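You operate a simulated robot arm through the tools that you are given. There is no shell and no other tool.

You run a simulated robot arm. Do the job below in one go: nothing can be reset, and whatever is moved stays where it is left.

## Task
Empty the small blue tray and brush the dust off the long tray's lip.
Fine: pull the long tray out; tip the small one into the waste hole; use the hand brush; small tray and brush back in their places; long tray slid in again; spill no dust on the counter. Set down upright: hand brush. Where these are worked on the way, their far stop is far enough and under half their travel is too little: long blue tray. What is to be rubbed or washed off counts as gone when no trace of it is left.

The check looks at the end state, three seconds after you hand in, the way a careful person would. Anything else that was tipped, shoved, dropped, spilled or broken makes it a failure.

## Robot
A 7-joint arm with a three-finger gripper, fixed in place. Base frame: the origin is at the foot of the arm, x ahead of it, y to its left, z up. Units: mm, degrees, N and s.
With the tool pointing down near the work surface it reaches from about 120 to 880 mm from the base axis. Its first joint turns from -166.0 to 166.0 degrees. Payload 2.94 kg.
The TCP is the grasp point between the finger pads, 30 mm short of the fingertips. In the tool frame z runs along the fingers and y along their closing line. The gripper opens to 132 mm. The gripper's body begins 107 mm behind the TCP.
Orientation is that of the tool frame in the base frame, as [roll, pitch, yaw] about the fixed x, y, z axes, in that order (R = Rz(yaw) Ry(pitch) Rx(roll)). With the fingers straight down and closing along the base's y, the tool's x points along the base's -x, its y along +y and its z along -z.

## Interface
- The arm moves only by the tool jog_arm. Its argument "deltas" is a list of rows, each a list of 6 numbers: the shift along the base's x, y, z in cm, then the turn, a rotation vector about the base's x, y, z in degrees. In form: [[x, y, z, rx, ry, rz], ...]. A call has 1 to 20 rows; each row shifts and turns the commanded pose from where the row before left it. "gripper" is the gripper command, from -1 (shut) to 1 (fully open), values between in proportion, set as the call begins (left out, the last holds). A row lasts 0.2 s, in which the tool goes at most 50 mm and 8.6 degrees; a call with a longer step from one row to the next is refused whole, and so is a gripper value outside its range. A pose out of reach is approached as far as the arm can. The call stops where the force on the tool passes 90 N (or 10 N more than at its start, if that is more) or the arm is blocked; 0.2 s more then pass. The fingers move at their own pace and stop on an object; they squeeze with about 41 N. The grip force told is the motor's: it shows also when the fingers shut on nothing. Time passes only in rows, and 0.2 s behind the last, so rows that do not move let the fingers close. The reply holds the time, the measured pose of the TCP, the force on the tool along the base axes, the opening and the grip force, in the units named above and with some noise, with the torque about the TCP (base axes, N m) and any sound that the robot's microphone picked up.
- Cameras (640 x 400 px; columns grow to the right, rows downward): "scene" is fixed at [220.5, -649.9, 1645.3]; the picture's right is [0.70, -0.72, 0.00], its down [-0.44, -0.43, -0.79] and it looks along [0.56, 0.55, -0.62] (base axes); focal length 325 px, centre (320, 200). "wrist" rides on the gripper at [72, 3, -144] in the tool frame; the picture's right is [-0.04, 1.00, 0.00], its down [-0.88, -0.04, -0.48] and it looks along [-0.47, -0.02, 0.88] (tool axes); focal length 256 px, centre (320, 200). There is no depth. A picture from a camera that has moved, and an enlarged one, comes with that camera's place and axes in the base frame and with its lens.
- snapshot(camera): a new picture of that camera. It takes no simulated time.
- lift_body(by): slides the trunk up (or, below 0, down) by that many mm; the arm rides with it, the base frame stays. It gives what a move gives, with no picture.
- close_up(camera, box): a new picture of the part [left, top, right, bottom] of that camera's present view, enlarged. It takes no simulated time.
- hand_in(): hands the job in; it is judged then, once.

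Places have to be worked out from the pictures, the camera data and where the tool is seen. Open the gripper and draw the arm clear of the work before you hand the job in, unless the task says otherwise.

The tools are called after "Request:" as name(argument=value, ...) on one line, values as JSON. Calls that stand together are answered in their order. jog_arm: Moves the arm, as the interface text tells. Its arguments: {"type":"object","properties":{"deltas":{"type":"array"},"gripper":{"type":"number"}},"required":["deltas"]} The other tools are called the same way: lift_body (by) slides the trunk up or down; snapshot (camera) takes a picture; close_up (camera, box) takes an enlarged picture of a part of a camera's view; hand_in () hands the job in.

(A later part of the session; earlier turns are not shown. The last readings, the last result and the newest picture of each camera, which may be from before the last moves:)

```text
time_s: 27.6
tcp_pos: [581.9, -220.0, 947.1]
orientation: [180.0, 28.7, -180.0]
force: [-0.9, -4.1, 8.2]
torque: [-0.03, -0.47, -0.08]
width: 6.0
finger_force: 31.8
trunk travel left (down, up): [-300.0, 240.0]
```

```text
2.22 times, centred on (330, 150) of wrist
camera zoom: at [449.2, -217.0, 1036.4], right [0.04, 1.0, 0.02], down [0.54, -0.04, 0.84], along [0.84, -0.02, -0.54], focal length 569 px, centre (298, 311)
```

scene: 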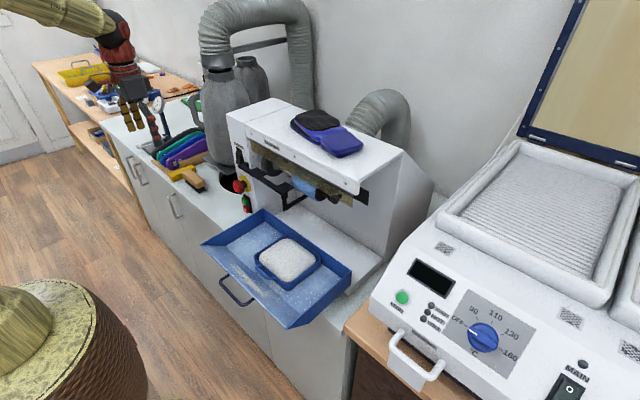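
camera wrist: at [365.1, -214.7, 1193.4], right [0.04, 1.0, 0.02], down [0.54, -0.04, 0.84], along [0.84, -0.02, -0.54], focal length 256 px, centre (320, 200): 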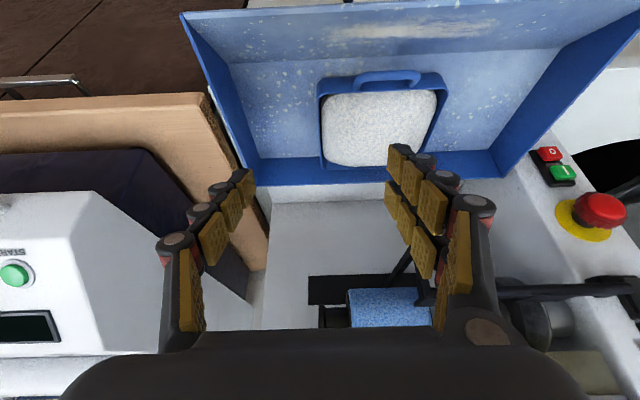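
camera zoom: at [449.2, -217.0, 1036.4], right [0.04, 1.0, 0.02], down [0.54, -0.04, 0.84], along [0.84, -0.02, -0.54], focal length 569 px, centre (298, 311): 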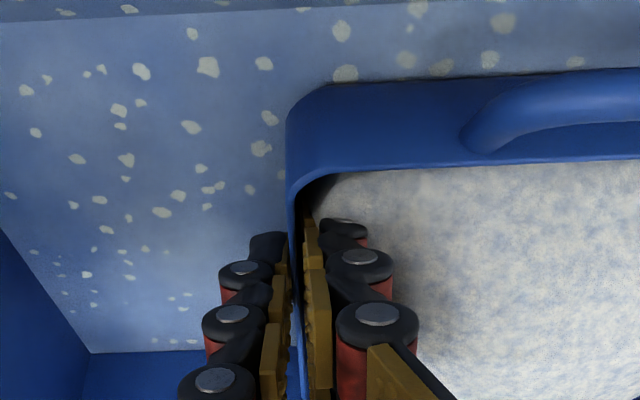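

The wall is gripped (6 mm, about 32 N). I'll lift a little and check that the tray stays level.

Request:
jog_arm(deltas=[[0, 0, 0.5, 0, 0, 0], [0, 0, 0.7, 0, 0, 0], [0, 0, 1.0, 0, 0, 0], [0, 0, 1.0, 0, 0, 0], [0, 0, 0, 0, 0, 0]])

Request:
close_up(camera="scene", box=[210, 200, 370, 320])

Request:
close_up(camera="wrist", box=[220, 40, 480, 240])

```text
time_s: 28.8
tcp_pos: [582.3, -219.3, 979.8]
orientation: [-179.9, 28.8, -179.8]
force: [-0.5, 0.5, -1.6]
torque: [-0.15, 0.04, -0.02]
width: 6.1
finger_force: 31.4
trunk travel left (down, up): [-300.0, 240.0]
```

```text
3.33 times, centred on (290, 260) of scene
camera zoom: at [220.5, -649.9, 1645.3], right [0.7, -0.72, 0.0], down [-0.44, -0.43, -0.79], along [0.56, 0.55, -0.62], focal length 1082 px, centre (420, 0)
```

zoom: 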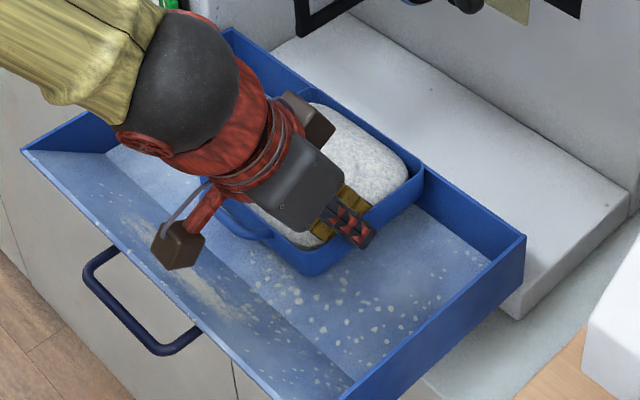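

```text
2.00 times, centred on (350, 140) of wrist
camera zoom: at [450.7, -217.4, 1069.8], right [0.04, 1.0, 0.02], down [0.54, -0.04, 0.84], along [0.84, -0.02, -0.54], focal length 512 px, centre (260, 320)
```

zoom: 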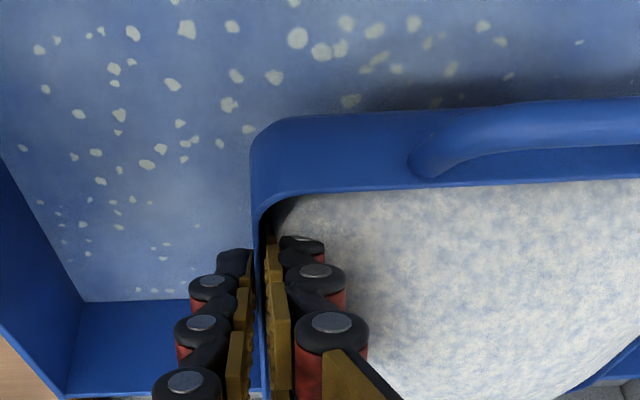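

The tray lifts level and is light (about 2 N). However, pouring over the far wall from this grip would push the gripper into the machine. I'll set the tray back exactly where it was and regrip on the +y wall instead.

Request:
jog_arm(deltas=[[0, 0, -1.2, 0, 0, 0], [0, 0, -1.0, 0, 0, 0], [0, 0, -0.6, 0, 0, 0], [0, 0, -0.4, 0, 0, 0], [0, 0, -0.1, 0, 0, 0]])

```text
time_s: 30.0
tcp_pos: [584.5, -219.1, 947.5]
orientation: [-179.9, 28.9, -179.8]
force: [0.2, 0.6, 0.3]
torque: [0.05, 0.08, -0.08]
width: 6.0
finger_force: 31.9
trunk travel left (down, up): [-300.0, 240.0]
```

The weight is back on the long tray's floor. I'll open, retreat along the tool axis, and move over to the +y wall.

Request:
jog_arm(deltas=[[0, 0, 0, 0, 0, 0], [0, 0, 0, 0, 0, 0], [-0.55, 0, 1, 0, 0, 0], [-1.1, 0, 2, 0, 0, 0], [-2.0, 0, 3.6, 0, 0, 0], [-2.0, 3, 3, 0, -3, 0], [-2.0, 4, 0, 0, -4, 0], [0, 4, 0, 0, -4, 0], [0, 3.5, 0, 0, 0, 0]], gripper=-0.6)

Request:
close_up(camera="wrist", box=[160, 40, 480, 240])

Request:
close_up(camera="scene", box=[180, 180, 370, 330])

```text
time_s: 32.0
tcp_pos: [507.4, -72.6, 1042.5]
orientation: [-179.9, 39.9, 179.9]
force: [0.1, -0.6, 0.4]
torque: [-0.03, -0.03, 0.03]
width: 26.3
finger_force: 0.2
trunk travel left (down, up): [-300.0, 240.0]
```

```text
2.00 times, centred on (320, 140) of wrist
camera zoom: at [359.7, -70.9, 1105.2], right [0.03, 1.0, 0.03], down [0.37, -0.04, 0.93], along [0.93, -0.02, -0.37], focal length 512 px, centre (320, 320)
```

zoom: 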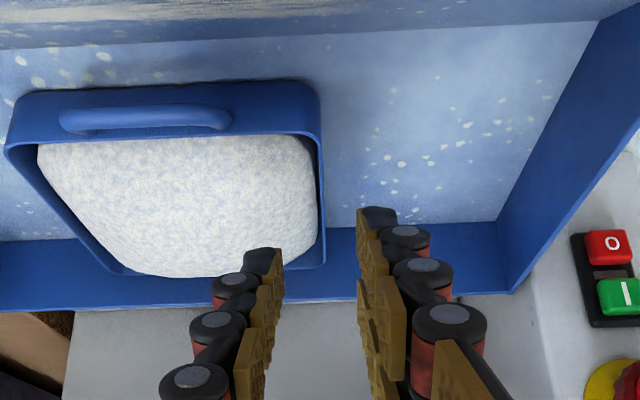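

```text
2.67 times, centred on (275, 255) of scene
camera zoom: at [220.5, -649.9, 1645.3], right [0.7, -0.72, 0.0], down [-0.44, -0.43, -0.79], along [0.56, 0.55, -0.62], focal length 866 px, centre (440, 53)
```

zoom: 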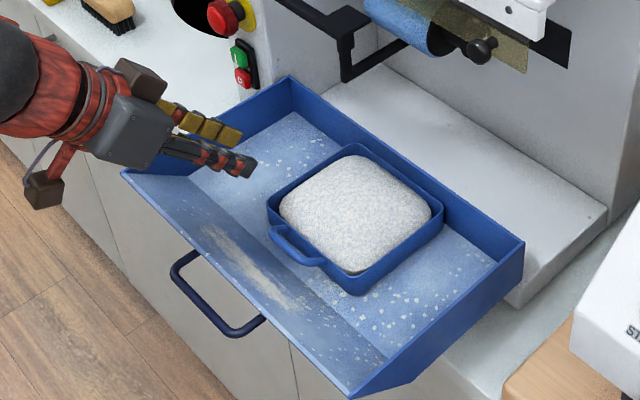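

The +y wall lines up with the gripper centre (y≈−72.5). I'll descend along the tool axis.

Request:
jog_arm(deltas=[[-1.0, 0, 0, 0, 0, 0], [2.1, 0, -2.5, 0, 0, 0], [2.1, 0, -2.5, 0, 0, 0], [1.68, 0, -2.0, 0, 0, 0]])

Request:
close_up(camera="wrist", box=[200, 40, 440, 240])

Request:
close_up(camera="scene", box=[180, 180, 370, 330])

```text
time_s: 33.0
tcp_pos: [554.7, -75.3, 973.3]
orientation: [-179.9, 39.9, -179.8]
force: [-0.7, 0.6, 1.0]
torque: [-0.01, 0.0, -0.01]
width: 26.6
finger_force: 0.1
trunk travel left (down, up): [-300.0, 240.0]
```

```text
2.00 times, centred on (320, 140) of wrist
camera zoom: at [406.9, -73.0, 1035.8], right [0.03, 1.0, 0.03], down [0.37, -0.04, 0.93], along [0.93, -0.02, -0.37], focal length 512 px, centre (320, 320)
```

zoom: 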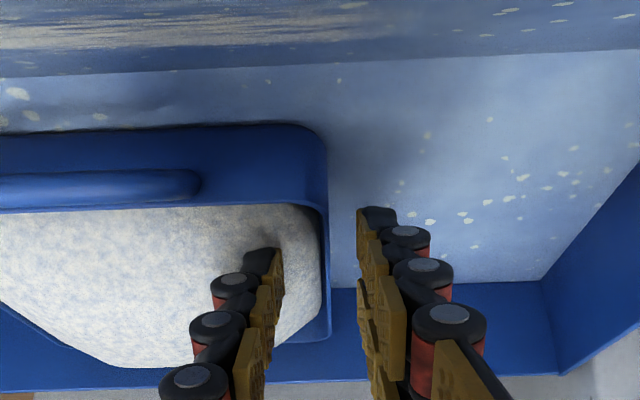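

```text
2.67 times, centred on (275, 255) of scene
camera zoom: at [220.5, -649.9, 1645.3], right [0.7, -0.72, 0.0], down [-0.44, -0.43, -0.79], along [0.56, 0.55, -0.62], focal length 866 px, centre (440, 53)
```

zoom: 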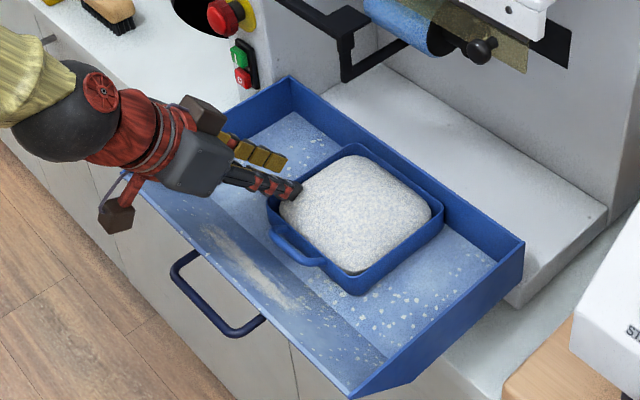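

The alignment is good. I'll go down another 21 mm in small steps.

Request:
jog_arm(deltas=[[0.84, 0.1, -1.0, 0, 0, 0], [0.5, 0, -0.6, 0, 0, 0], [0.42, 0, -0.5, 0, 0, 0]])

Request:
close_up(camera="wrist", box=[200, 40, 440, 240])

```text
time_s: 33.8
tcp_pos: [573.3, -74.7, 952.6]
orientation: [-179.8, 39.9, -179.8]
force: [0.3, 0.6, -0.3]
torque: [0.03, 0.0, 0.01]
width: 26.3
finger_force: 0.2
trunk travel left (down, up): [-300.0, 240.0]
```

```text
2.00 times, centred on (320, 140) of wrist
camera zoom: at [425.8, -71.7, 1014.8], right [0.03, 1.0, 0.03], down [0.37, -0.04, 0.93], along [0.93, -0.02, -0.37], focal length 512 px, centre (320, 320)
```

zoom: 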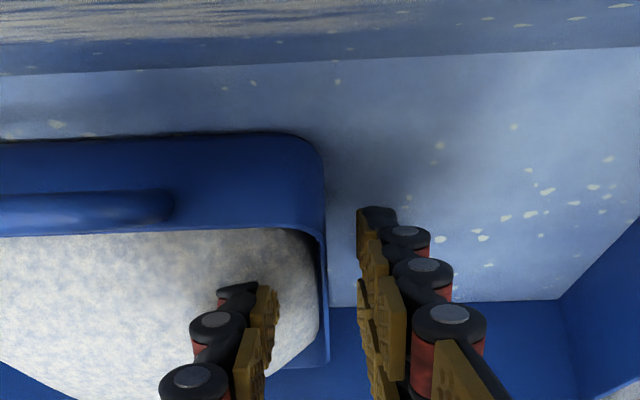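

There's no contact yet. I'll go 2 mm further and close.

Request:
jog_arm(deltas=[[0.17, 0, -0.2, 0, 0, 0], [0, 0, 0, 0, 0, 0]])

Request:
jog_arm(deltas=[[0, 0, 0, 0, 0, 0], [0, 0, 0, 0, 0, 0], [0, 0, 0, 0, 0, 0], [0, 0, 0, 0, 0, 0]], gripper=-1)

Request:
jog_arm(deltas=[[0, 0, 0.5, 0, 0, 0], [0, 0, 1.0, 0, 0, 0], [0, 0, 1.5, 0, 0, 0], [0, 0, 2.0, 0, 0, 0], [0, 0, 0, 0, 0, 0]])

Request:
close_up(camera="scene", box=[180, 180, 370, 330])

Request:
close_up(camera="wrist", box=[200, 40, 440, 240])

```text
time_s: 34.4
tcp_pos: [574.9, -74.5, 949.8]
orientation: [-179.9, 39.8, -179.9]
force: [-0.1, -0.1, 0.2]
torque: [-0.01, 0.01, 0.03]
width: 26.3
finger_force: 0.1
trunk travel left (down, up): [-300.0, 240.0]
```

```text
time_s: 35.4
tcp_pos: [575.8, -73.7, 950.8]
orientation: [179.9, 39.8, -179.9]
force: [0.6, 0.0, -1.4]
torque: [0.04, -0.05, -0.05]
width: 6.0
finger_force: 31.5
trunk travel left (down, up): [-300.0, 240.0]
```

```text
time_s: 36.6
tcp_pos: [575.1, -74.3, 999.9]
orientation: [-179.9, 39.9, -179.9]
force: [0.2, 0.6, -3.1]
torque: [0.14, 0.03, 0.03]
width: 5.8
finger_force: 31.7
trunk travel left (down, up): [-300.0, 240.0]
```

```text
2.67 times, centred on (275, 255) of scene
camera zoom: at [220.5, -649.9, 1645.3], right [0.7, -0.72, 0.0], down [-0.44, -0.43, -0.79], along [0.56, 0.55, -0.62], focal length 866 px, centre (440, 53)
```

zoom: 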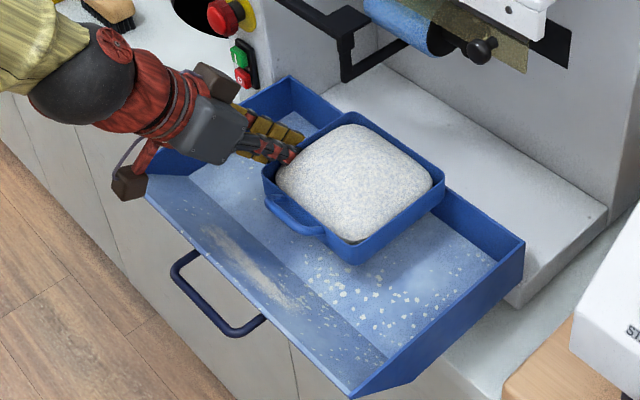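

```text
2.00 times, centred on (320, 140) of wrist
camera zoom: at [427.6, -71.9, 1062.0], right [0.03, 1.0, 0.03], down [0.37, -0.04, 0.93], along [0.93, -0.02, -0.37], focal length 512 px, centre (320, 320)
```

zoom: 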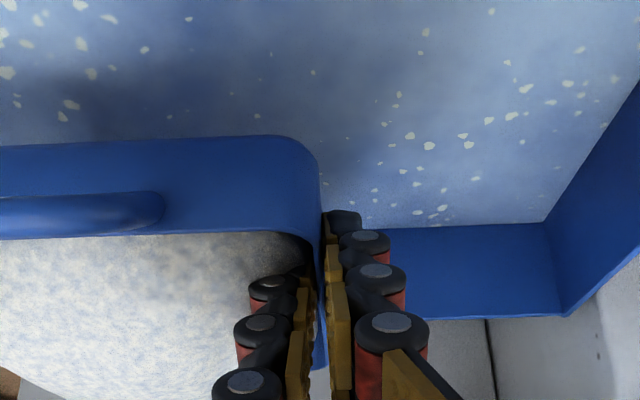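

The tray is held level on the +y wall. Next I'll lift and retreat in front of the machine, then travel left toward the hole.

Request:
jog_arm(deltas=[[0, 0, 2, 0, 0, 0], [-1, 0, 3, 0, 0, 0], [-2, 0, 3, 0, 0, 0], [-2.5, 0, 2.5, 0, 0, 0], [-2.5, 1, 1.5, 0, 0, 0], [-1, 2.5, 0, 0, 0, 0], [0, 3, 0, 0, 0, 0], [0, 3, 0, 0, 0, 0], [0, 3, 0, 0, 0, 0], [0, 3, 0, 0, 0, 0], [0, 3, 0, 0, 0, 0], [0, 3, 0, 0, 0, 0], [0, 3, 0, 0, 0, 0]])

Request:
snapshot(camera="scene")

Request:
snapshot(camera="wrist")

```text
time_s: 39.4
tcp_pos: [483.7, 172.2, 1120.8]
orientation: [-179.8, 39.8, -180.0]
force: [-0.6, 0.3, -1.5]
torque: [0.14, 0.07, 0.0]
width: 5.7
finger_force: 31.5
trunk travel left (down, up): [-300.0, 240.0]
```

```text
taken
```

scene: 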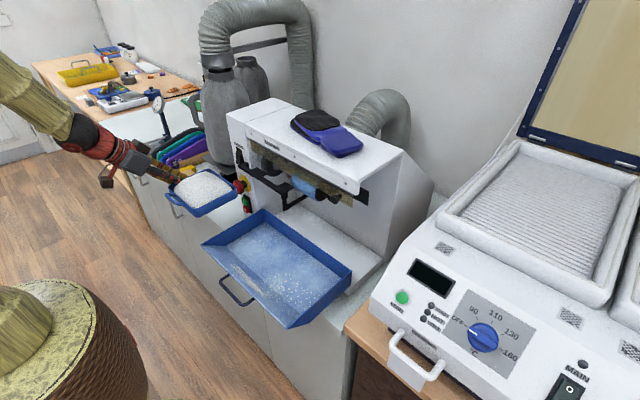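

```text
taken
camera wrist: at [337.3, 174.1, 1182.8], right [0.03, 1.0, 0.03], down [0.37, -0.04, 0.93], along [0.93, -0.02, -0.37], focal length 256 px, centre (320, 200)
```

wrist: 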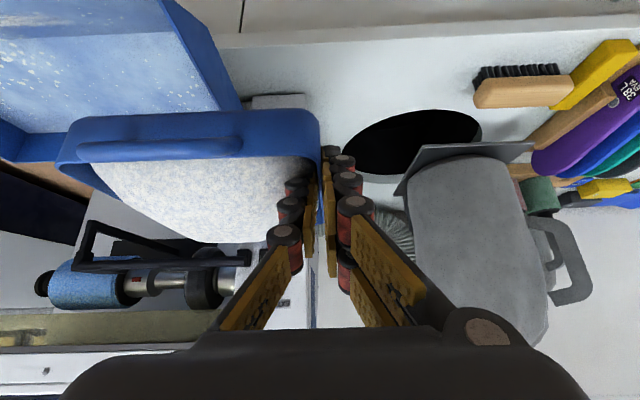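

The plate under the collector sits raised (near z 960, y>345), so the free drop strip is roughly x 720–960, y 230–340. I'll carry the tray level into the gap between the machine and the collector, keeping the gripper in front of the collector.

Request:
jog_arm(deltas=[[0, 3, 0, 0, 0, 0], [0, 3, 0, 0, 0, 0], [0, 3, 0, 0, 0, 0], [0, 3, 0, 0, 0, 0], [0, 2.6, 0, 0, 0, 0], [2, 0, 0, 0, 0, 0], [3, 0, 0, 0, 0, 0], [3, 0, 0, 0, 0, 0], [3, 0, -1, 0, 0, 0]])

Request:
snapshot(camera="scene")

Request:
snapshot(camera="wrist")

```text
time_s: 41.4
tcp_pos: [597.1, 318.0, 1110.2]
orientation: [-179.8, 39.8, -180.0]
force: [-0.6, 0.4, -2.0]
torque: [0.12, 0.07, -0.01]
width: 5.8
finger_force: 31.6
trunk travel left (down, up): [-300.0, 240.0]
```

```text
taken
```

scene: 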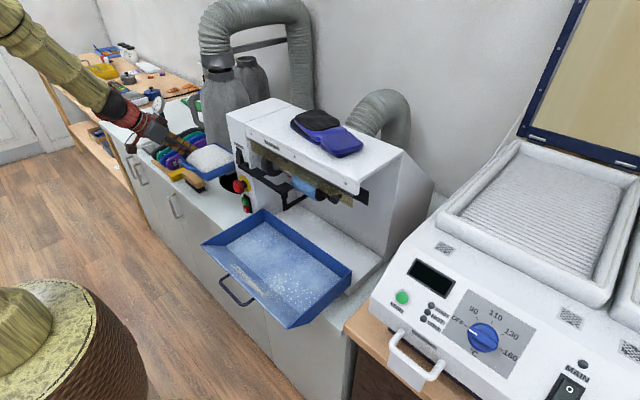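

```text
taken
camera wrist: at [449.6, 320.2, 1172.5], right [0.03, 1.0, 0.03], down [0.37, -0.04, 0.93], along [0.93, -0.02, -0.37], focal length 256 px, centre (320, 200)
```

wrist: 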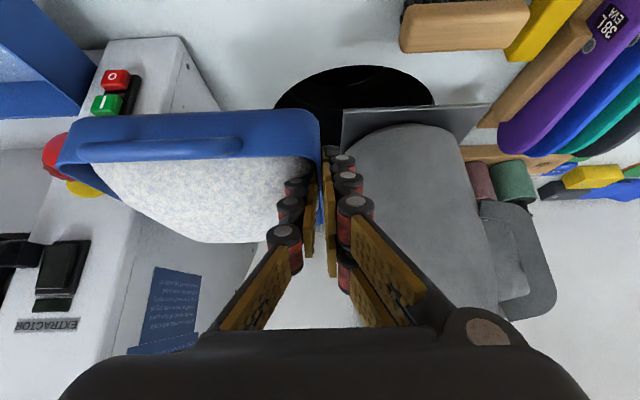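

The tray still sits level, with the collector plate edge at y≈347 and the machine wall at y≈148. I'll move forward between them.

Request:
jog_arm(deltas=[[2.5, 0, -1, 0, 0, 0], [2.5, -0.1, -1, 0, 0, 0], [2.5, 0, -1, 0, 0, 0], [2.0, -0.1, -1, 0, 0, 0], [0.8, 0, -0.5, 0, 0, 0]])

Request:
close_up(camera="scene", box=[120, 90, 290, 230])

Request:
snapshot(camera="wrist")

```text
time_s: 42.6
tcp_pos: [698.1, 315.7, 1066.0]
orientation: [-179.9, 39.9, -179.9]
force: [-0.2, 0.0, -2.2]
torque: [0.16, 0.07, -0.02]
width: 6.1
finger_force: 31.5
trunk travel left (down, up): [-300.0, 240.0]
```

```text
2.86 times, centred on (205, 160) of scene
camera zoom: at [220.5, -649.9, 1645.3], right [0.7, -0.72, 0.0], down [-0.44, -0.43, -0.79], along [0.56, 0.55, -0.62], focal length 927 px, centre (649, 314)
```

zoom: 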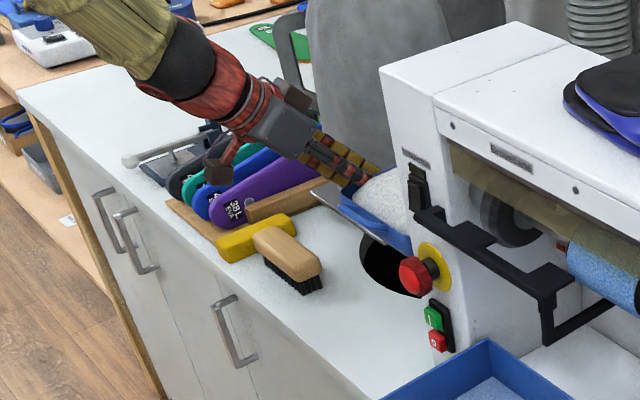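

```text
taken
camera wrist: at [550.9, 318.0, 1127.3], right [0.03, 1.0, 0.03], down [0.37, -0.04, 0.93], along [0.93, -0.02, -0.37], focal length 256 px, centre (320, 200)
```

wrist: 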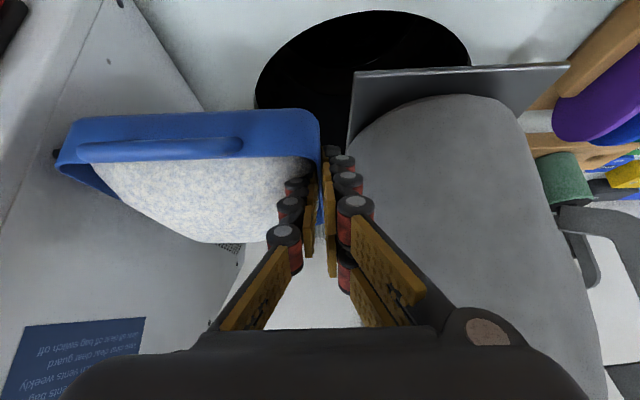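

The tray is over the hole's open strip. I'll pitch it slightly so the far-left corner is lowest and start rolling toward +y, watching as I go.

Request:
jog_arm(deltas=[[0, 0, 0, 0, 4, 0], [0, 0, 0, 0, 4, 0], [0, 0, 0, 0, 4, 0], [0, 0, 0, -5, 0, 0], [0, 0, 0, -5, 0, 0], [0, 0, 0, -5, 0, 0], [0, 0, 0, -5, 0, 0]])

Request:
close_up(camera="scene", box=[120, 90, 290, 230])

Request:
snapshot(camera="wrist")

```text
time_s: 44.2
tcp_pos: [697.2, 315.9, 1066.2]
orientation: [-157.4, 26.1, -169.7]
force: [0.4, -0.6, -1.8]
torque: [0.14, 0.05, -0.01]
width: 6.0
finger_force: 32.3
trunk travel left (down, up): [-300.0, 240.0]
```

```text
2.86 times, centred on (205, 160) of scene
camera zoom: at [220.5, -649.9, 1645.3], right [0.7, -0.72, 0.0], down [-0.44, -0.43, -0.79], along [0.56, 0.55, -0.62], focal length 927 px, centre (649, 314)
```

zoom: 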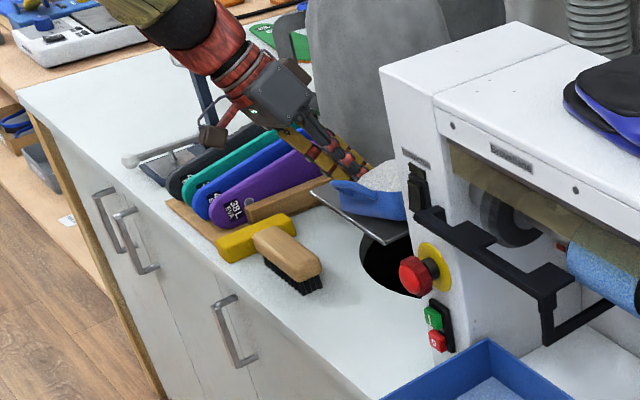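

```text
taken
camera wrist: at [567.2, 349.9, 1150.2], right [0.04, 0.94, -0.33], down [0.55, 0.25, 0.79], along [0.83, -0.21, -0.51], focal length 256 px, centre (320, 200)
```

wrist: 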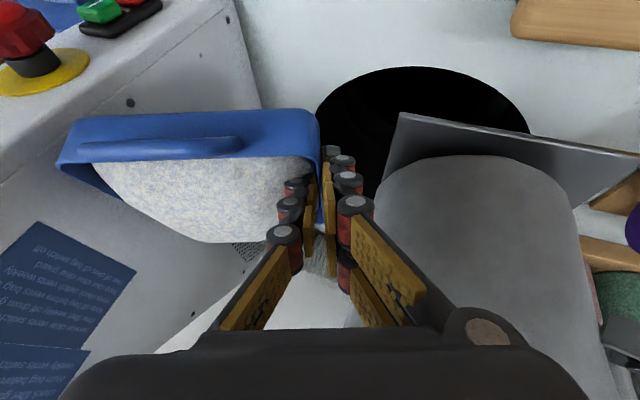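

It holds steady and nothing has spilled. I'll keep rolling, shifting the lip toward the middle of the strip.

Request:
jog_arm(deltas=[[0, -0.2, 0, -5, 0, 0], [0, -0.3, 0, -5, 0, 0], [0, -0.4, 0, -5, 0, 0], [0, -0.4, 0, -5, 0, 0], [0.3, -0.4, 0, -5, 0, 0]])

Request:
close_up(camera="scene", box=[120, 90, 290, 230])

Request:
snapshot(camera="wrist")

```text
time_s: 45.4
tcp_pos: [700.9, 300.4, 1065.7]
orientation: [-131.3, 19.2, -159.5]
force: [-1.1, 3.1, -2.0]
torque: [0.13, 0.14, 0.29]
width: 6.2
finger_force: 31.7
trunk travel left (down, up): [-300.0, 240.0]
```

```text
2.86 times, centred on (205, 160) of scene
camera zoom: at [220.5, -649.9, 1645.3], right [0.7, -0.72, 0.0], down [-0.44, -0.43, -0.79], along [0.56, 0.55, -0.62], focal length 927 px, centre (649, 314)
```

zoom: 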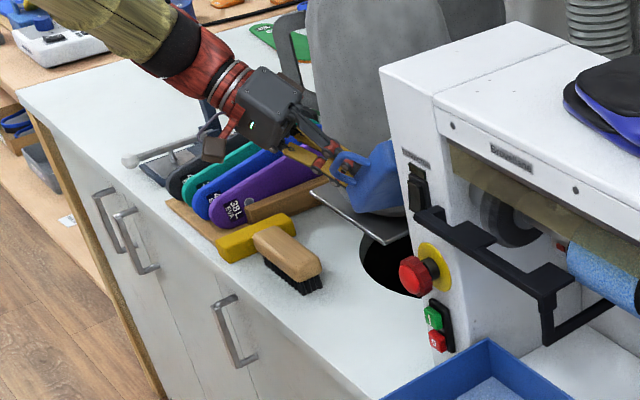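

```text
taken
camera wrist: at [569.8, 366.5, 1127.3], right [0.04, 0.72, -0.69], down [0.56, 0.56, 0.61], along [0.83, -0.41, -0.38], focal length 256 px, centre (320, 200)
```

wrist: 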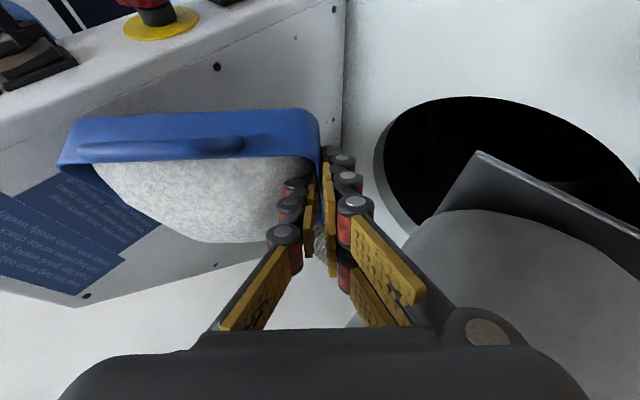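

The 3 N sideways force suggests the tray's far corner is brushing the machine wall. I'll shift back toward +y right away before rolling further.

Request:
jog_arm(deltas=[[0, 0.6, 0, 0, 0, 0], [0, 0.6, 0, 0, 0, 0], [0, 0, 0, 0, 0, 0]])

Request:
close_up(camera="scene", box=[160, 120, 290, 230])

Request:
snapshot(camera="wrist")

```text
time_s: 46.2
tcp_pos: [700.5, 309.8, 1064.3]
orientation: [-131.4, 19.2, -159.5]
force: [-1.0, 0.0, -2.4]
torque: [0.19, 0.01, -0.02]
width: 6.2
finger_force: 32.2
trunk travel left (down, up): [-300.0, 240.0]
```

```text
3.64 times, centred on (225, 175) of scene
camera zoom: at [220.5, -649.9, 1645.3], right [0.7, -0.72, 0.0], down [-0.44, -0.43, -0.79], along [0.56, 0.55, -0.62], focal length 1180 px, centre (666, 291)
```

zoom: 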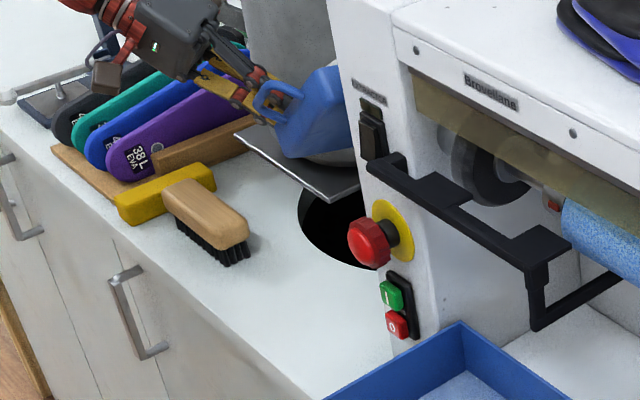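

```text
taken
camera wrist: at [569.9, 377.8, 1126.5], right [0.04, 0.72, -0.69], down [0.56, 0.56, 0.61], along [0.83, -0.41, -0.38], focal length 256 px, centre (320, 200)
```

wrist: 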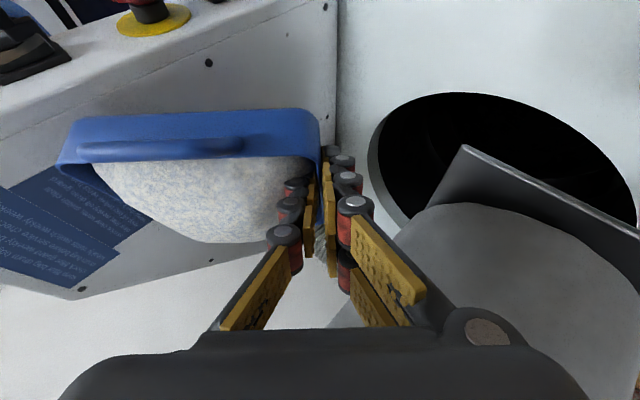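

Contact is gone and the powder is still in place at 45°. I'll continue the roll with a little yaw, so the wrist stays clear of the collector and the brush.

Request:
jog_arm(deltas=[[0.3, 0, 0, -5, 0, 3], [0.3, 0, 0, -5, -0.3, 3], [0.3, -0.2, 0, -5, -0.5, 3], [0.3, -0.2, 0, -5, -0.8, 3], [0.3, -0.3, 0, -5, -1.0, 3]])

Request:
close_up(camera="scene", box=[160, 120, 290, 230])

Request:
snapshot(camera="wrist")

```text
time_s: 47.4
tcp_pos: [715.4, 304.2, 1064.3]
orientation: [-107.9, 8.4, -138.6]
force: [-0.4, -0.4, -1.5]
torque: [0.1, 0.1, -0.02]
width: 6.0
finger_force: 31.6
trunk travel left (down, up): [-300.0, 240.0]
```

```text
3.64 times, centred on (225, 175) of scene
camera zoom: at [220.5, -649.9, 1645.3], right [0.7, -0.72, 0.0], down [-0.44, -0.43, -0.79], along [0.56, 0.55, -0.62], focal length 1180 px, centre (666, 291)
```

zoom: 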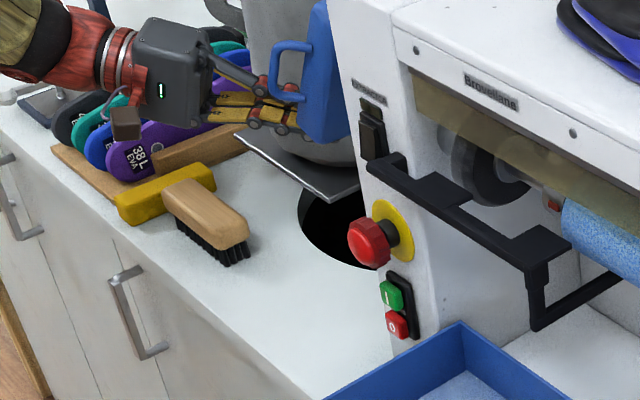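

```text
taken
camera wrist: at [567.1, 355.5, 1093.2], right [-0.07, 0.35, -0.93], down [0.34, 0.89, 0.31], along [0.94, -0.3, -0.18], focal length 256 px, centre (320, 200)
```

wrist: 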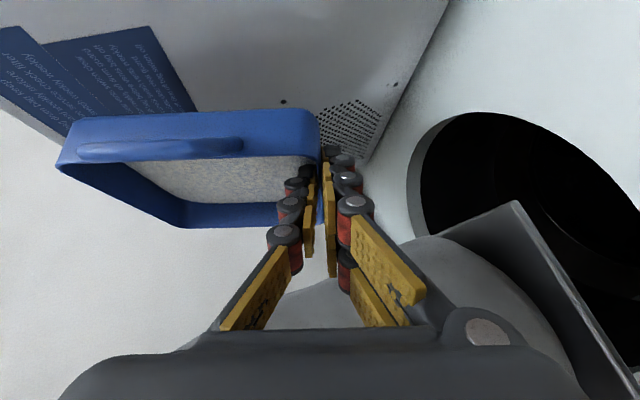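

The powder is pouring out now. I'll shift 20 mm toward −y so the low corner stays mid-strip, then continue the roll.

Request:
jog_arm(deltas=[[0.2, -1.0, 0, -2, -0.5, 0], [0.2, -1.0, 0, -4, -1, 0]])

Request:
snapshot(camera="wrist")

Request:
close_up(camera="scene", box=[160, 120, 290, 230])

```text
time_s: 48.0
tcp_pos: [720.3, 284.5, 1063.9]
orientation: [-102.4, 5.5, -138.1]
force: [-0.3, -0.4, -1.8]
torque: [0.11, 0.1, 0.0]
width: 6.0
finger_force: 31.2
trunk travel left (down, up): [-300.0, 240.0]
```

```text
taken
camera wrist: at [571.3, 338.4, 1083.0], right [-0.04, 0.25, -0.97], down [0.33, 0.92, 0.22], along [0.94, -0.31, -0.12], focal length 256 px, centre (320, 200)
```

wrist: 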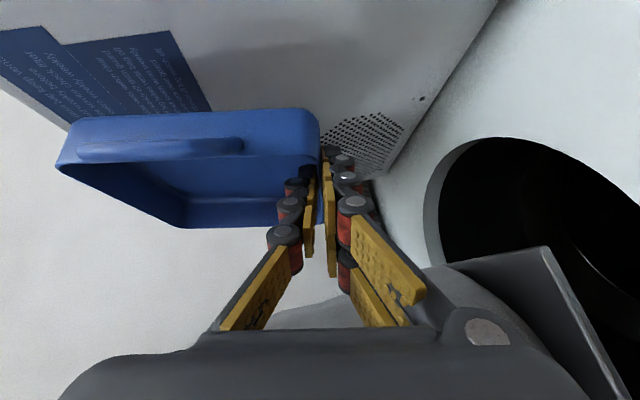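

```text
3.64 times, centred on (225, 175) of scene
camera zoom: at [220.5, -649.9, 1645.3], right [0.7, -0.72, 0.0], down [-0.44, -0.43, -0.79], along [0.56, 0.55, -0.62], focal length 1180 px, centre (666, 291)
```

zoom: 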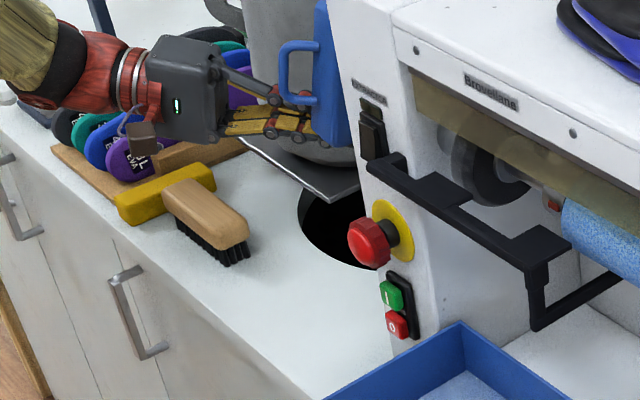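

The tray looks empty. I'll check the plate and counter for spilt powder and look inside the tray closely.

Request:
close_up(camera="wrist", box=[50, 90, 330, 250])

Request:
close_up(camera="wrist", box=[320, 80, 640, 340])

Request:
close_up(camera="scene", box=[190, 140, 260, 200])

```text
2.29 times, centred on (190, 170) of wrist
camera zoom: at [571.3, 338.4, 1083.0], right [-0.04, 0.25, -0.97], down [0.33, 0.92, 0.22], along [0.94, -0.31, -0.12], focal length 585 px, centre (617, 269)
```

zoom: 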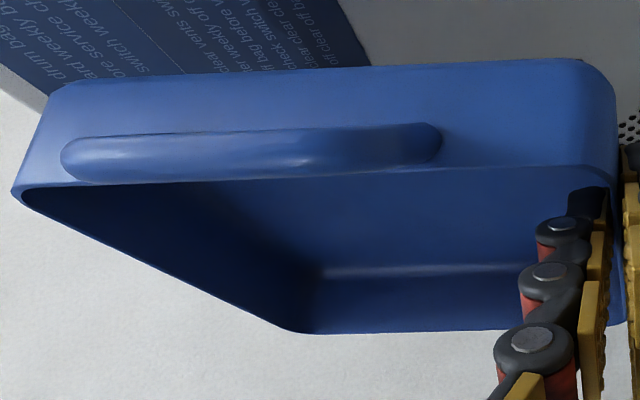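

```text
1.54 times, centred on (480, 210) of wrist
camera zoom: at [571.3, 338.4, 1083.0], right [-0.04, 0.25, -0.97], down [0.33, 0.92, 0.22], along [0.94, -0.31, -0.12], focal length 394 px, centre (74, 185)
```

zoom: 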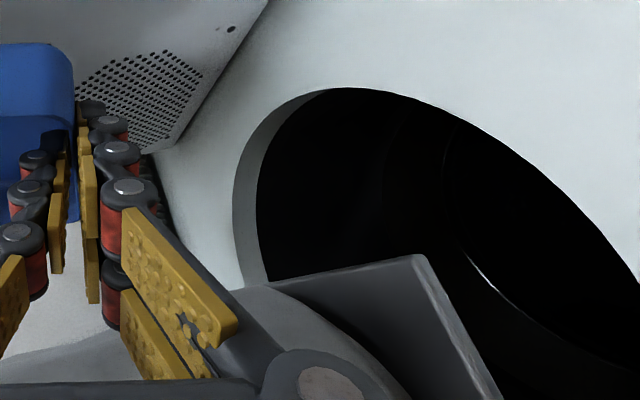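

```text
6.67 times, centred on (225, 170) of scene
camera zoom: at [220.5, -649.9, 1645.3], right [0.7, -0.72, 0.0], down [-0.44, -0.43, -0.79], along [0.56, 0.55, -0.62], focal length 2164 px, centre (953, 400)
```

zoom: 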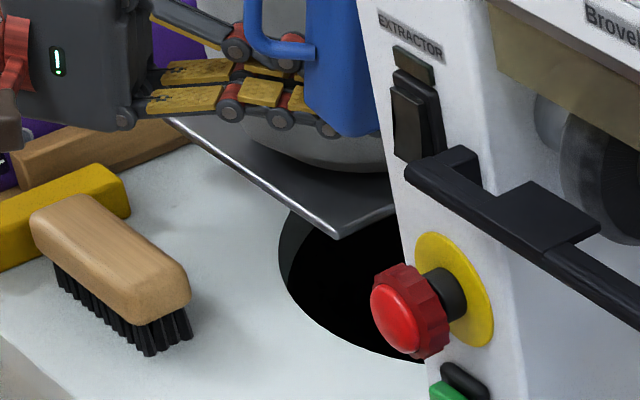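

The tray is empty and the surroundings look clean. I'll roll a bit past vertical and hold there so nothing is left inside.

Request:
jog_arm(deltas=[[0, 0, 0, -4.8, -1.3, 0], [0, 0, 0, -4.8, -1.3, 0], [0, 0, 0, -4.8, -1.3, 0], [0, 0, 0, -4.8, -1.3, 0], [0, 0, 0, 0, 0, 0], [0, 0, 0, 0, 0, 0], [0, 0, 0, 0, 0, 0], [0, 0, 0, 0, 0, 0]])

Request:
close_up(camera="wrist", box=[50, 90, 330, 250])

Request:
close_up(camera="scene", box=[160, 120, 290, 230])

```text
time_s: 49.8
tcp_pos: [720.8, 285.1, 1065.5]
orientation: [-84.7, -3.5, -137.8]
force: [-0.4, 0.3, -2.8]
torque: [0.04, 0.06, 0.02]
width: 6.2
finger_force: 31.5
trunk travel left (down, up): [-300.0, 240.0]
```

```text
2.29 times, centred on (190, 170) of wrist
camera zoom: at [570.4, 339.4, 1051.5], right [0.05, -0.08, -1.0], down [0.33, 0.94, -0.06], along [0.94, -0.32, 0.07], focal length 585 px, centre (617, 269)
```

zoom: 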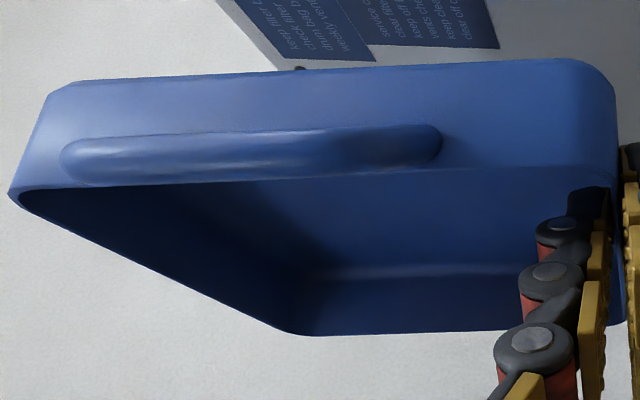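

```text
3.64 times, centred on (225, 175) of scene
camera zoom: at [220.5, -649.9, 1645.3], right [0.7, -0.72, 0.0], down [-0.44, -0.43, -0.79], along [0.56, 0.55, -0.62], focal length 1180 px, centre (666, 291)
```

zoom: 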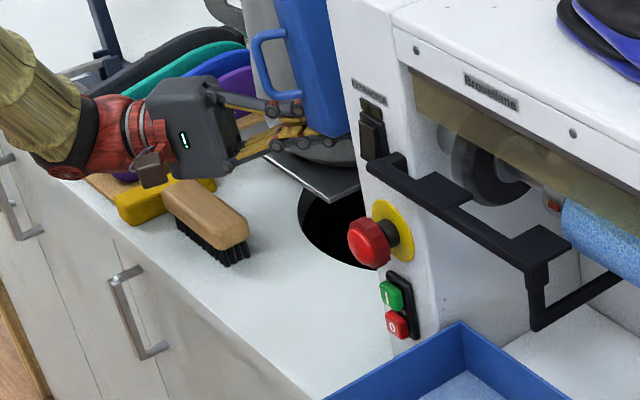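

The tray is fully empty. I'll reverse the same motions to bring it level again inside the gap.

Request:
jog_arm(deltas=[[0, 0, 0, 4.8, 1.3, 0], [0, 0, 0, 4.8, 1.3, 0], [0, 0, 0, 4.8, 1.3, 0], [0, 0, 0, 4.8, 1.3, 0], [-0.2, 1.0, 0, 4, 1, 0], [-0.2, 1.0, 0, 2, 0.5, 0], [-0.3, 0.3, 0, 5, 1.0, -3], [-0.3, 0.2, 0, 5, 0.8, -3], [-0.3, 0.2, 0, 5, 0.5, -3], [-0.3, 0, 0, 5, 0.3, -3], [-0.3, 0, 0, 5, 0, -3]])

Request:
jog_arm(deltas=[[-0.3, 0.1, 0, 5, 0, 0], [0, 0.1, 0, 5, 0, 0], [0, 0.1, 0, 5, 0, 0], [0, 0.1, 0, 5, 0, 0], [0, 0.1, 0, 5, 0, 0], [0, 0, 0, 5, 0, 0], [0, 0, 0, 5, 0, 0], [0, 0, 0, 5, 0, 0], [0, 0, 0, 5, 0, 0], [0, 0, 0, 0, -4, 0], [0, 0, 0, 0, -4, 0], [0, 0, 0, 0, -4, 0]])

Request:
snapshot(camera="wrist")

```text
time_s: 52.2
tcp_pos: [700.6, 311.7, 1065.1]
orientation: [-131.5, 19.3, -159.5]
force: [-0.1, -0.9, -1.7]
torque: [0.17, 0.05, 0.06]
width: 6.1
finger_force: 31.7
trunk travel left (down, up): [-300.0, 240.0]
```

```text
time_s: 54.8
tcp_pos: [697.6, 316.3, 1065.4]
orientation: [-179.9, 39.9, -180.0]
force: [0.3, 1.2, -0.9]
torque: [0.16, 0.08, -0.02]
width: 6.0
finger_force: 32.2
trunk travel left (down, up): [-300.0, 240.0]
```

```text
taken
camera wrist: at [550.7, 318.2, 1127.7], right [0.03, 1.0, 0.03], down [0.37, -0.04, 0.93], along [0.93, -0.02, -0.37], focal length 256 px, centre (320, 200)
```

wrist: 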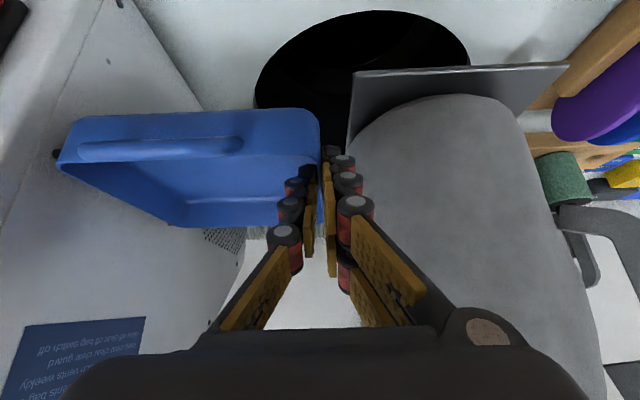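

Empty and level. I'll retreat the way I came and bring the small tray back over the long tray.

Request:
jog_arm(deltas=[[-2, 0, 0.8, 0, 0, 0], [-3, 0, 1.2, 0, 0, 0], [-3, 0.1, 1.2, 0, 0, 0], [-3, 0, 1.2, 0, 0, 0], [-3, 0, 1, 0, 0, 0], [-3, 0, 0, 0, 0, 0], [-3, 0, 0, 0, 0, 0], [-1.4, -2, 0, 0, 0, 0], [0, -3.5, 0, 0, 0, 0], [0, -3.5, 0, 0, 0, 0], [0, -3.5, 0, 0, 0, 0], [0, -3.5, 0, 0, 0, 0], [0, -3.5, 0, 0, 0, 0], [0, -3.5, 0, 0, 0, 0], [0, -3.5, 0, 0, 0, 0], [0, -3.5, 0, 0, 0, 0], [0, -3.5, 0, 0, 0, 0], [0, -3.5, 0, 0, 0, 0], [0, -2, 0, 0, 0, 0]])

Request:
snapshot(camera="scene")

```text
time_s: 58.8
tcp_pos: [487.3, -73.0, 1118.9]
orientation: [-179.9, 39.7, -179.8]
force: [0.7, -0.1, -2.9]
torque: [0.14, 0.13, 0.01]
width: 6.2
finger_force: 32.2
trunk travel left (down, up): [-300.0, 240.0]
```

```text
taken
```

scene: 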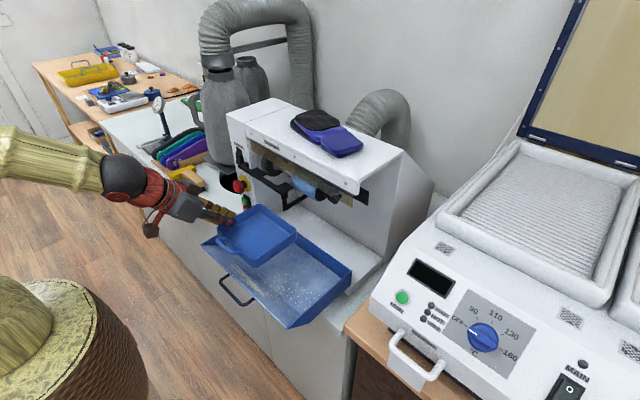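

I'm over the long tray. I'll move forward and down to the recorded place, and slow down near the floor.

Request:
jog_arm(deltas=[[2.5, 0, -1, 0, 0, 0], [2.5, -0.1, -3, 0, 0, 0], [2.5, 0, -3, 0, 0, 0], [1.3, 0, -3, 0, 0, 0], [0, 0, -2.5, 0, 0, 0], [0, 0, -2.0, 0, 0, 0], [0, 0, -1.2, 0, 0, 0]])

Request:
close_up(camera="scene", box=[180, 180, 370, 330])

```text
time_s: 60.4
tcp_pos: [571.2, -74.7, 962.6]
orientation: [-179.9, 39.8, 180.0]
force: [0.6, 0.1, -1.9]
torque: [0.16, 0.09, -0.04]
width: 6.3
finger_force: 32.0
trunk travel left (down, up): [-300.0, 240.0]
```

```text
2.67 times, centred on (275, 255) of scene
camera zoom: at [220.5, -649.9, 1645.3], right [0.7, -0.72, 0.0], down [-0.44, -0.43, -0.79], along [0.56, 0.55, -0.62], focal length 866 px, centre (440, 53)
```

zoom: 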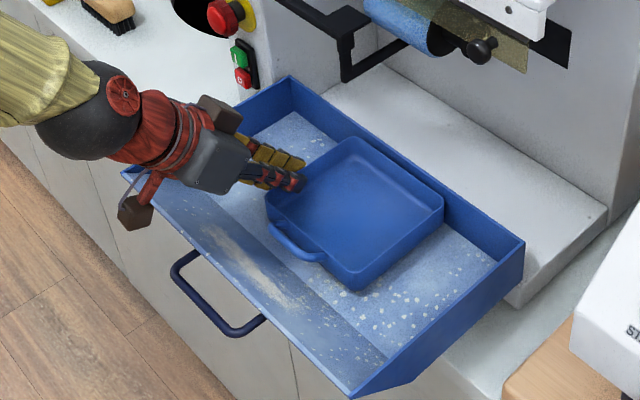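

Nearly there. I'll lower the last 12 mm and nudge 3 mm forward.

Request:
jog_arm(deltas=[[0.3, 0.05, -0.6, 0, 0, 0], [0, 0, -0.4, 0, 0, 0], [0, 0, -0.2, 0, 0, 0], [0, 0, 0, 0, 0, 0]])

Request:
close_up(camera="scene", box=[180, 180, 370, 330])

```text
time_s: 61.4
tcp_pos: [575.0, -74.5, 950.5]
orientation: [-179.9, 39.9, -180.0]
force: [1.0, 0.4, -0.3]
torque: [-0.08, -0.08, 0.11]
width: 5.9
finger_force: 31.7
trunk travel left (down, up): [-300.0, 240.0]
```

```text
2.67 times, centred on (275, 255) of scene
camera zoom: at [220.5, -649.9, 1645.3], right [0.7, -0.72, 0.0], down [-0.44, -0.43, -0.79], along [0.56, 0.55, -0.62], focal length 866 px, centre (440, 53)
```

zoom: 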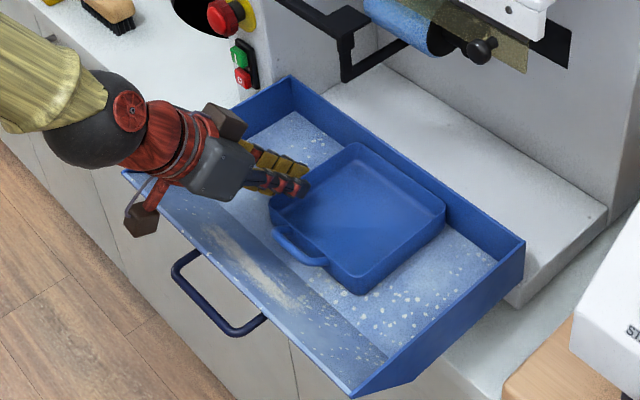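

The tray sits where it was, to within about 2 mm, and its weight is on the floor. I'll release, retreat, and go look at the brush.

Request:
jog_arm(deltas=[[0, 0, 0, 0, 0, 0], [0, 0, 0, 0, 0, 0], [-0.84, 0, 1.0, 0, 0, 0], [-1.7, 0, 2.0, 0, 0, 0], [-2.5, 0, 3.0, 0, 0, 0], [-2.5, 1.5, 3.0, 0, 8, 0], [-1, 3.5, 2, 0, 8, 0], [0, 3.5, 2, 0, 8, 0], [0, 4, 2, 0, 8, 0], [0, 4.5, 2, 0, 7.8, 0], [0, 4.5, 1, 0, 0, 0], [0, 4.5, 0, 0, 0, 0], [0, 4.5, 0, 0, 0, 0], [0, 4.5, 0, 0, 0, 0], [0, 4.5, 0, 0, 0, 0], [0, 4.5, 0, 0, 0, 0]], gripper=-0.6)

Request:
snapshot(camera="scene")

Request:
snapshot(camera="wrist")

```text
time_s: 64.8
tcp_pos: [497.7, 345.0, 1117.7]
orientation: [177.6, 8.1, 180.0]
force: [0.3, 1.1, 0.0]
torque: [-0.03, 0.01, 0.0]
width: 26.4
finger_force: 0.1
out of reach, approached as far as the arm can: row 7, 8
trunk travel left (down, up): [-300.0, 240.0]
```

```text
taken
```

scene: 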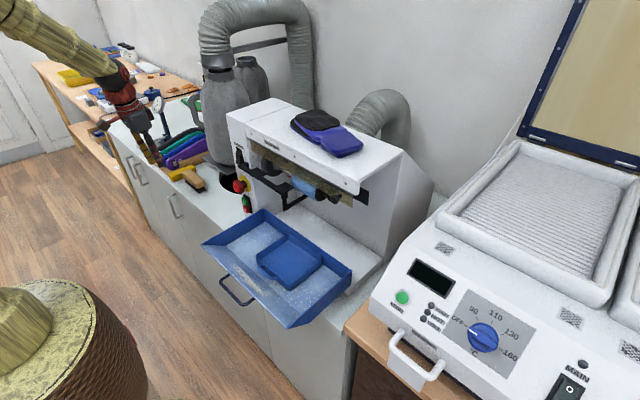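

```text
taken
camera wrist: at [407.2, 340.2, 1247.4], right [0.04, 1.0, 0.05], down [0.8, -0.06, 0.59], along [0.59, 0.02, -0.8], focal length 256 px, centre (320, 200)
```

wrist: 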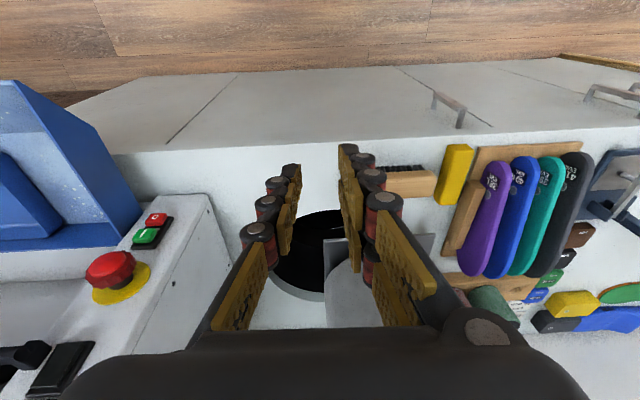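

The small tray is back in its place. I'll straighten the tool, open the gripper and get the brush between the fingers in view.

Request:
jog_arm(deltas=[[0, 3, 0, 2.4, 4, 0], [0, 3, 0, 0, 4.1, 0], [0, 3, 0, 0, 0, 0], [0, 1, 0, 0, 0, 0], [0, 0, 0, 0, 0, 0]], gripper=1)

Request:
snapshot(camera="wrist")

Request:
close_up(camera="wrist", box=[220, 80, 420, 240])

Request:
close_up(camera="scene", box=[130, 130, 230, 210])

```text
time_s: 66.0
tcp_pos: [498.4, 444.9, 1117.2]
orientation: [175.2, 0.0, 179.9]
force: [0.2, -0.1, -0.4]
torque: [0.0, -0.02, -0.01]
width: 112.5
finger_force: 0.1
trunk travel left (down, up): [-300.0, 240.0]
```

```text
taken
camera wrist: at [425.6, 435.3, 1258.9], right [0.05, 1.0, 0.08], down [0.88, -0.08, 0.47], along [0.48, 0.05, -0.88], focal length 256 px, centre (320, 200)
```

wrist: 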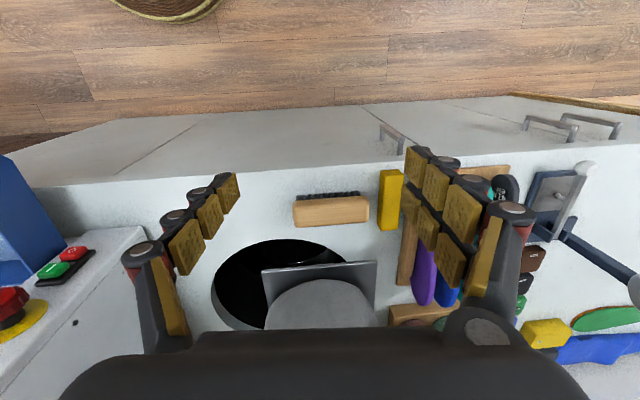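

```text
2.50 times, centred on (320, 160) of wrist
camera zoom: at [425.6, 435.3, 1258.9], right [0.05, 1.0, 0.08], down [0.88, -0.08, 0.47], along [0.48, 0.05, -0.88], focal length 640 px, centre (320, 300)
```

zoom: 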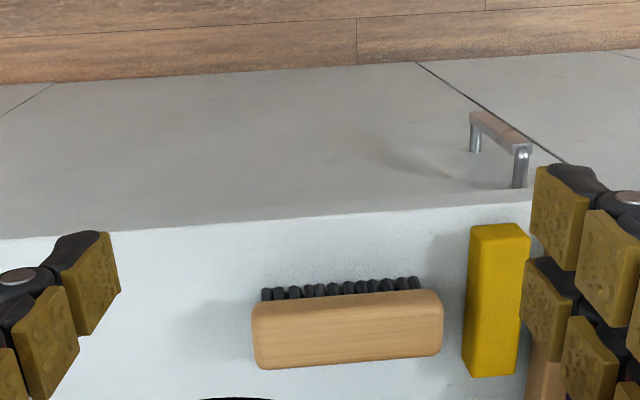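

```text
5.00 times, centred on (180, 170) of scene
camera zoom: at [220.5, -649.9, 1645.3], right [0.7, -0.72, 0.0], down [-0.44, -0.43, -0.79], along [0.56, 0.55, -0.62], focal length 1623 px, centre (1020, 350)
```

zoom: 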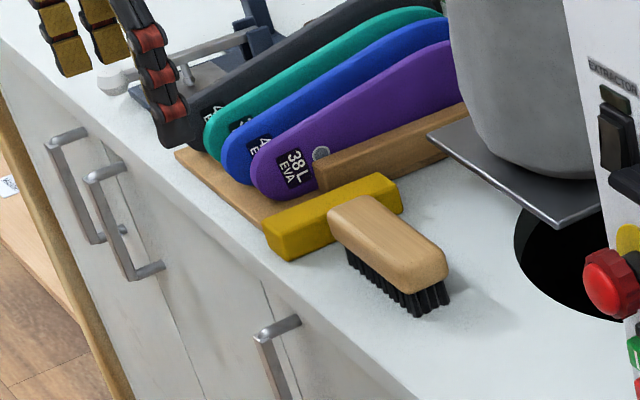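

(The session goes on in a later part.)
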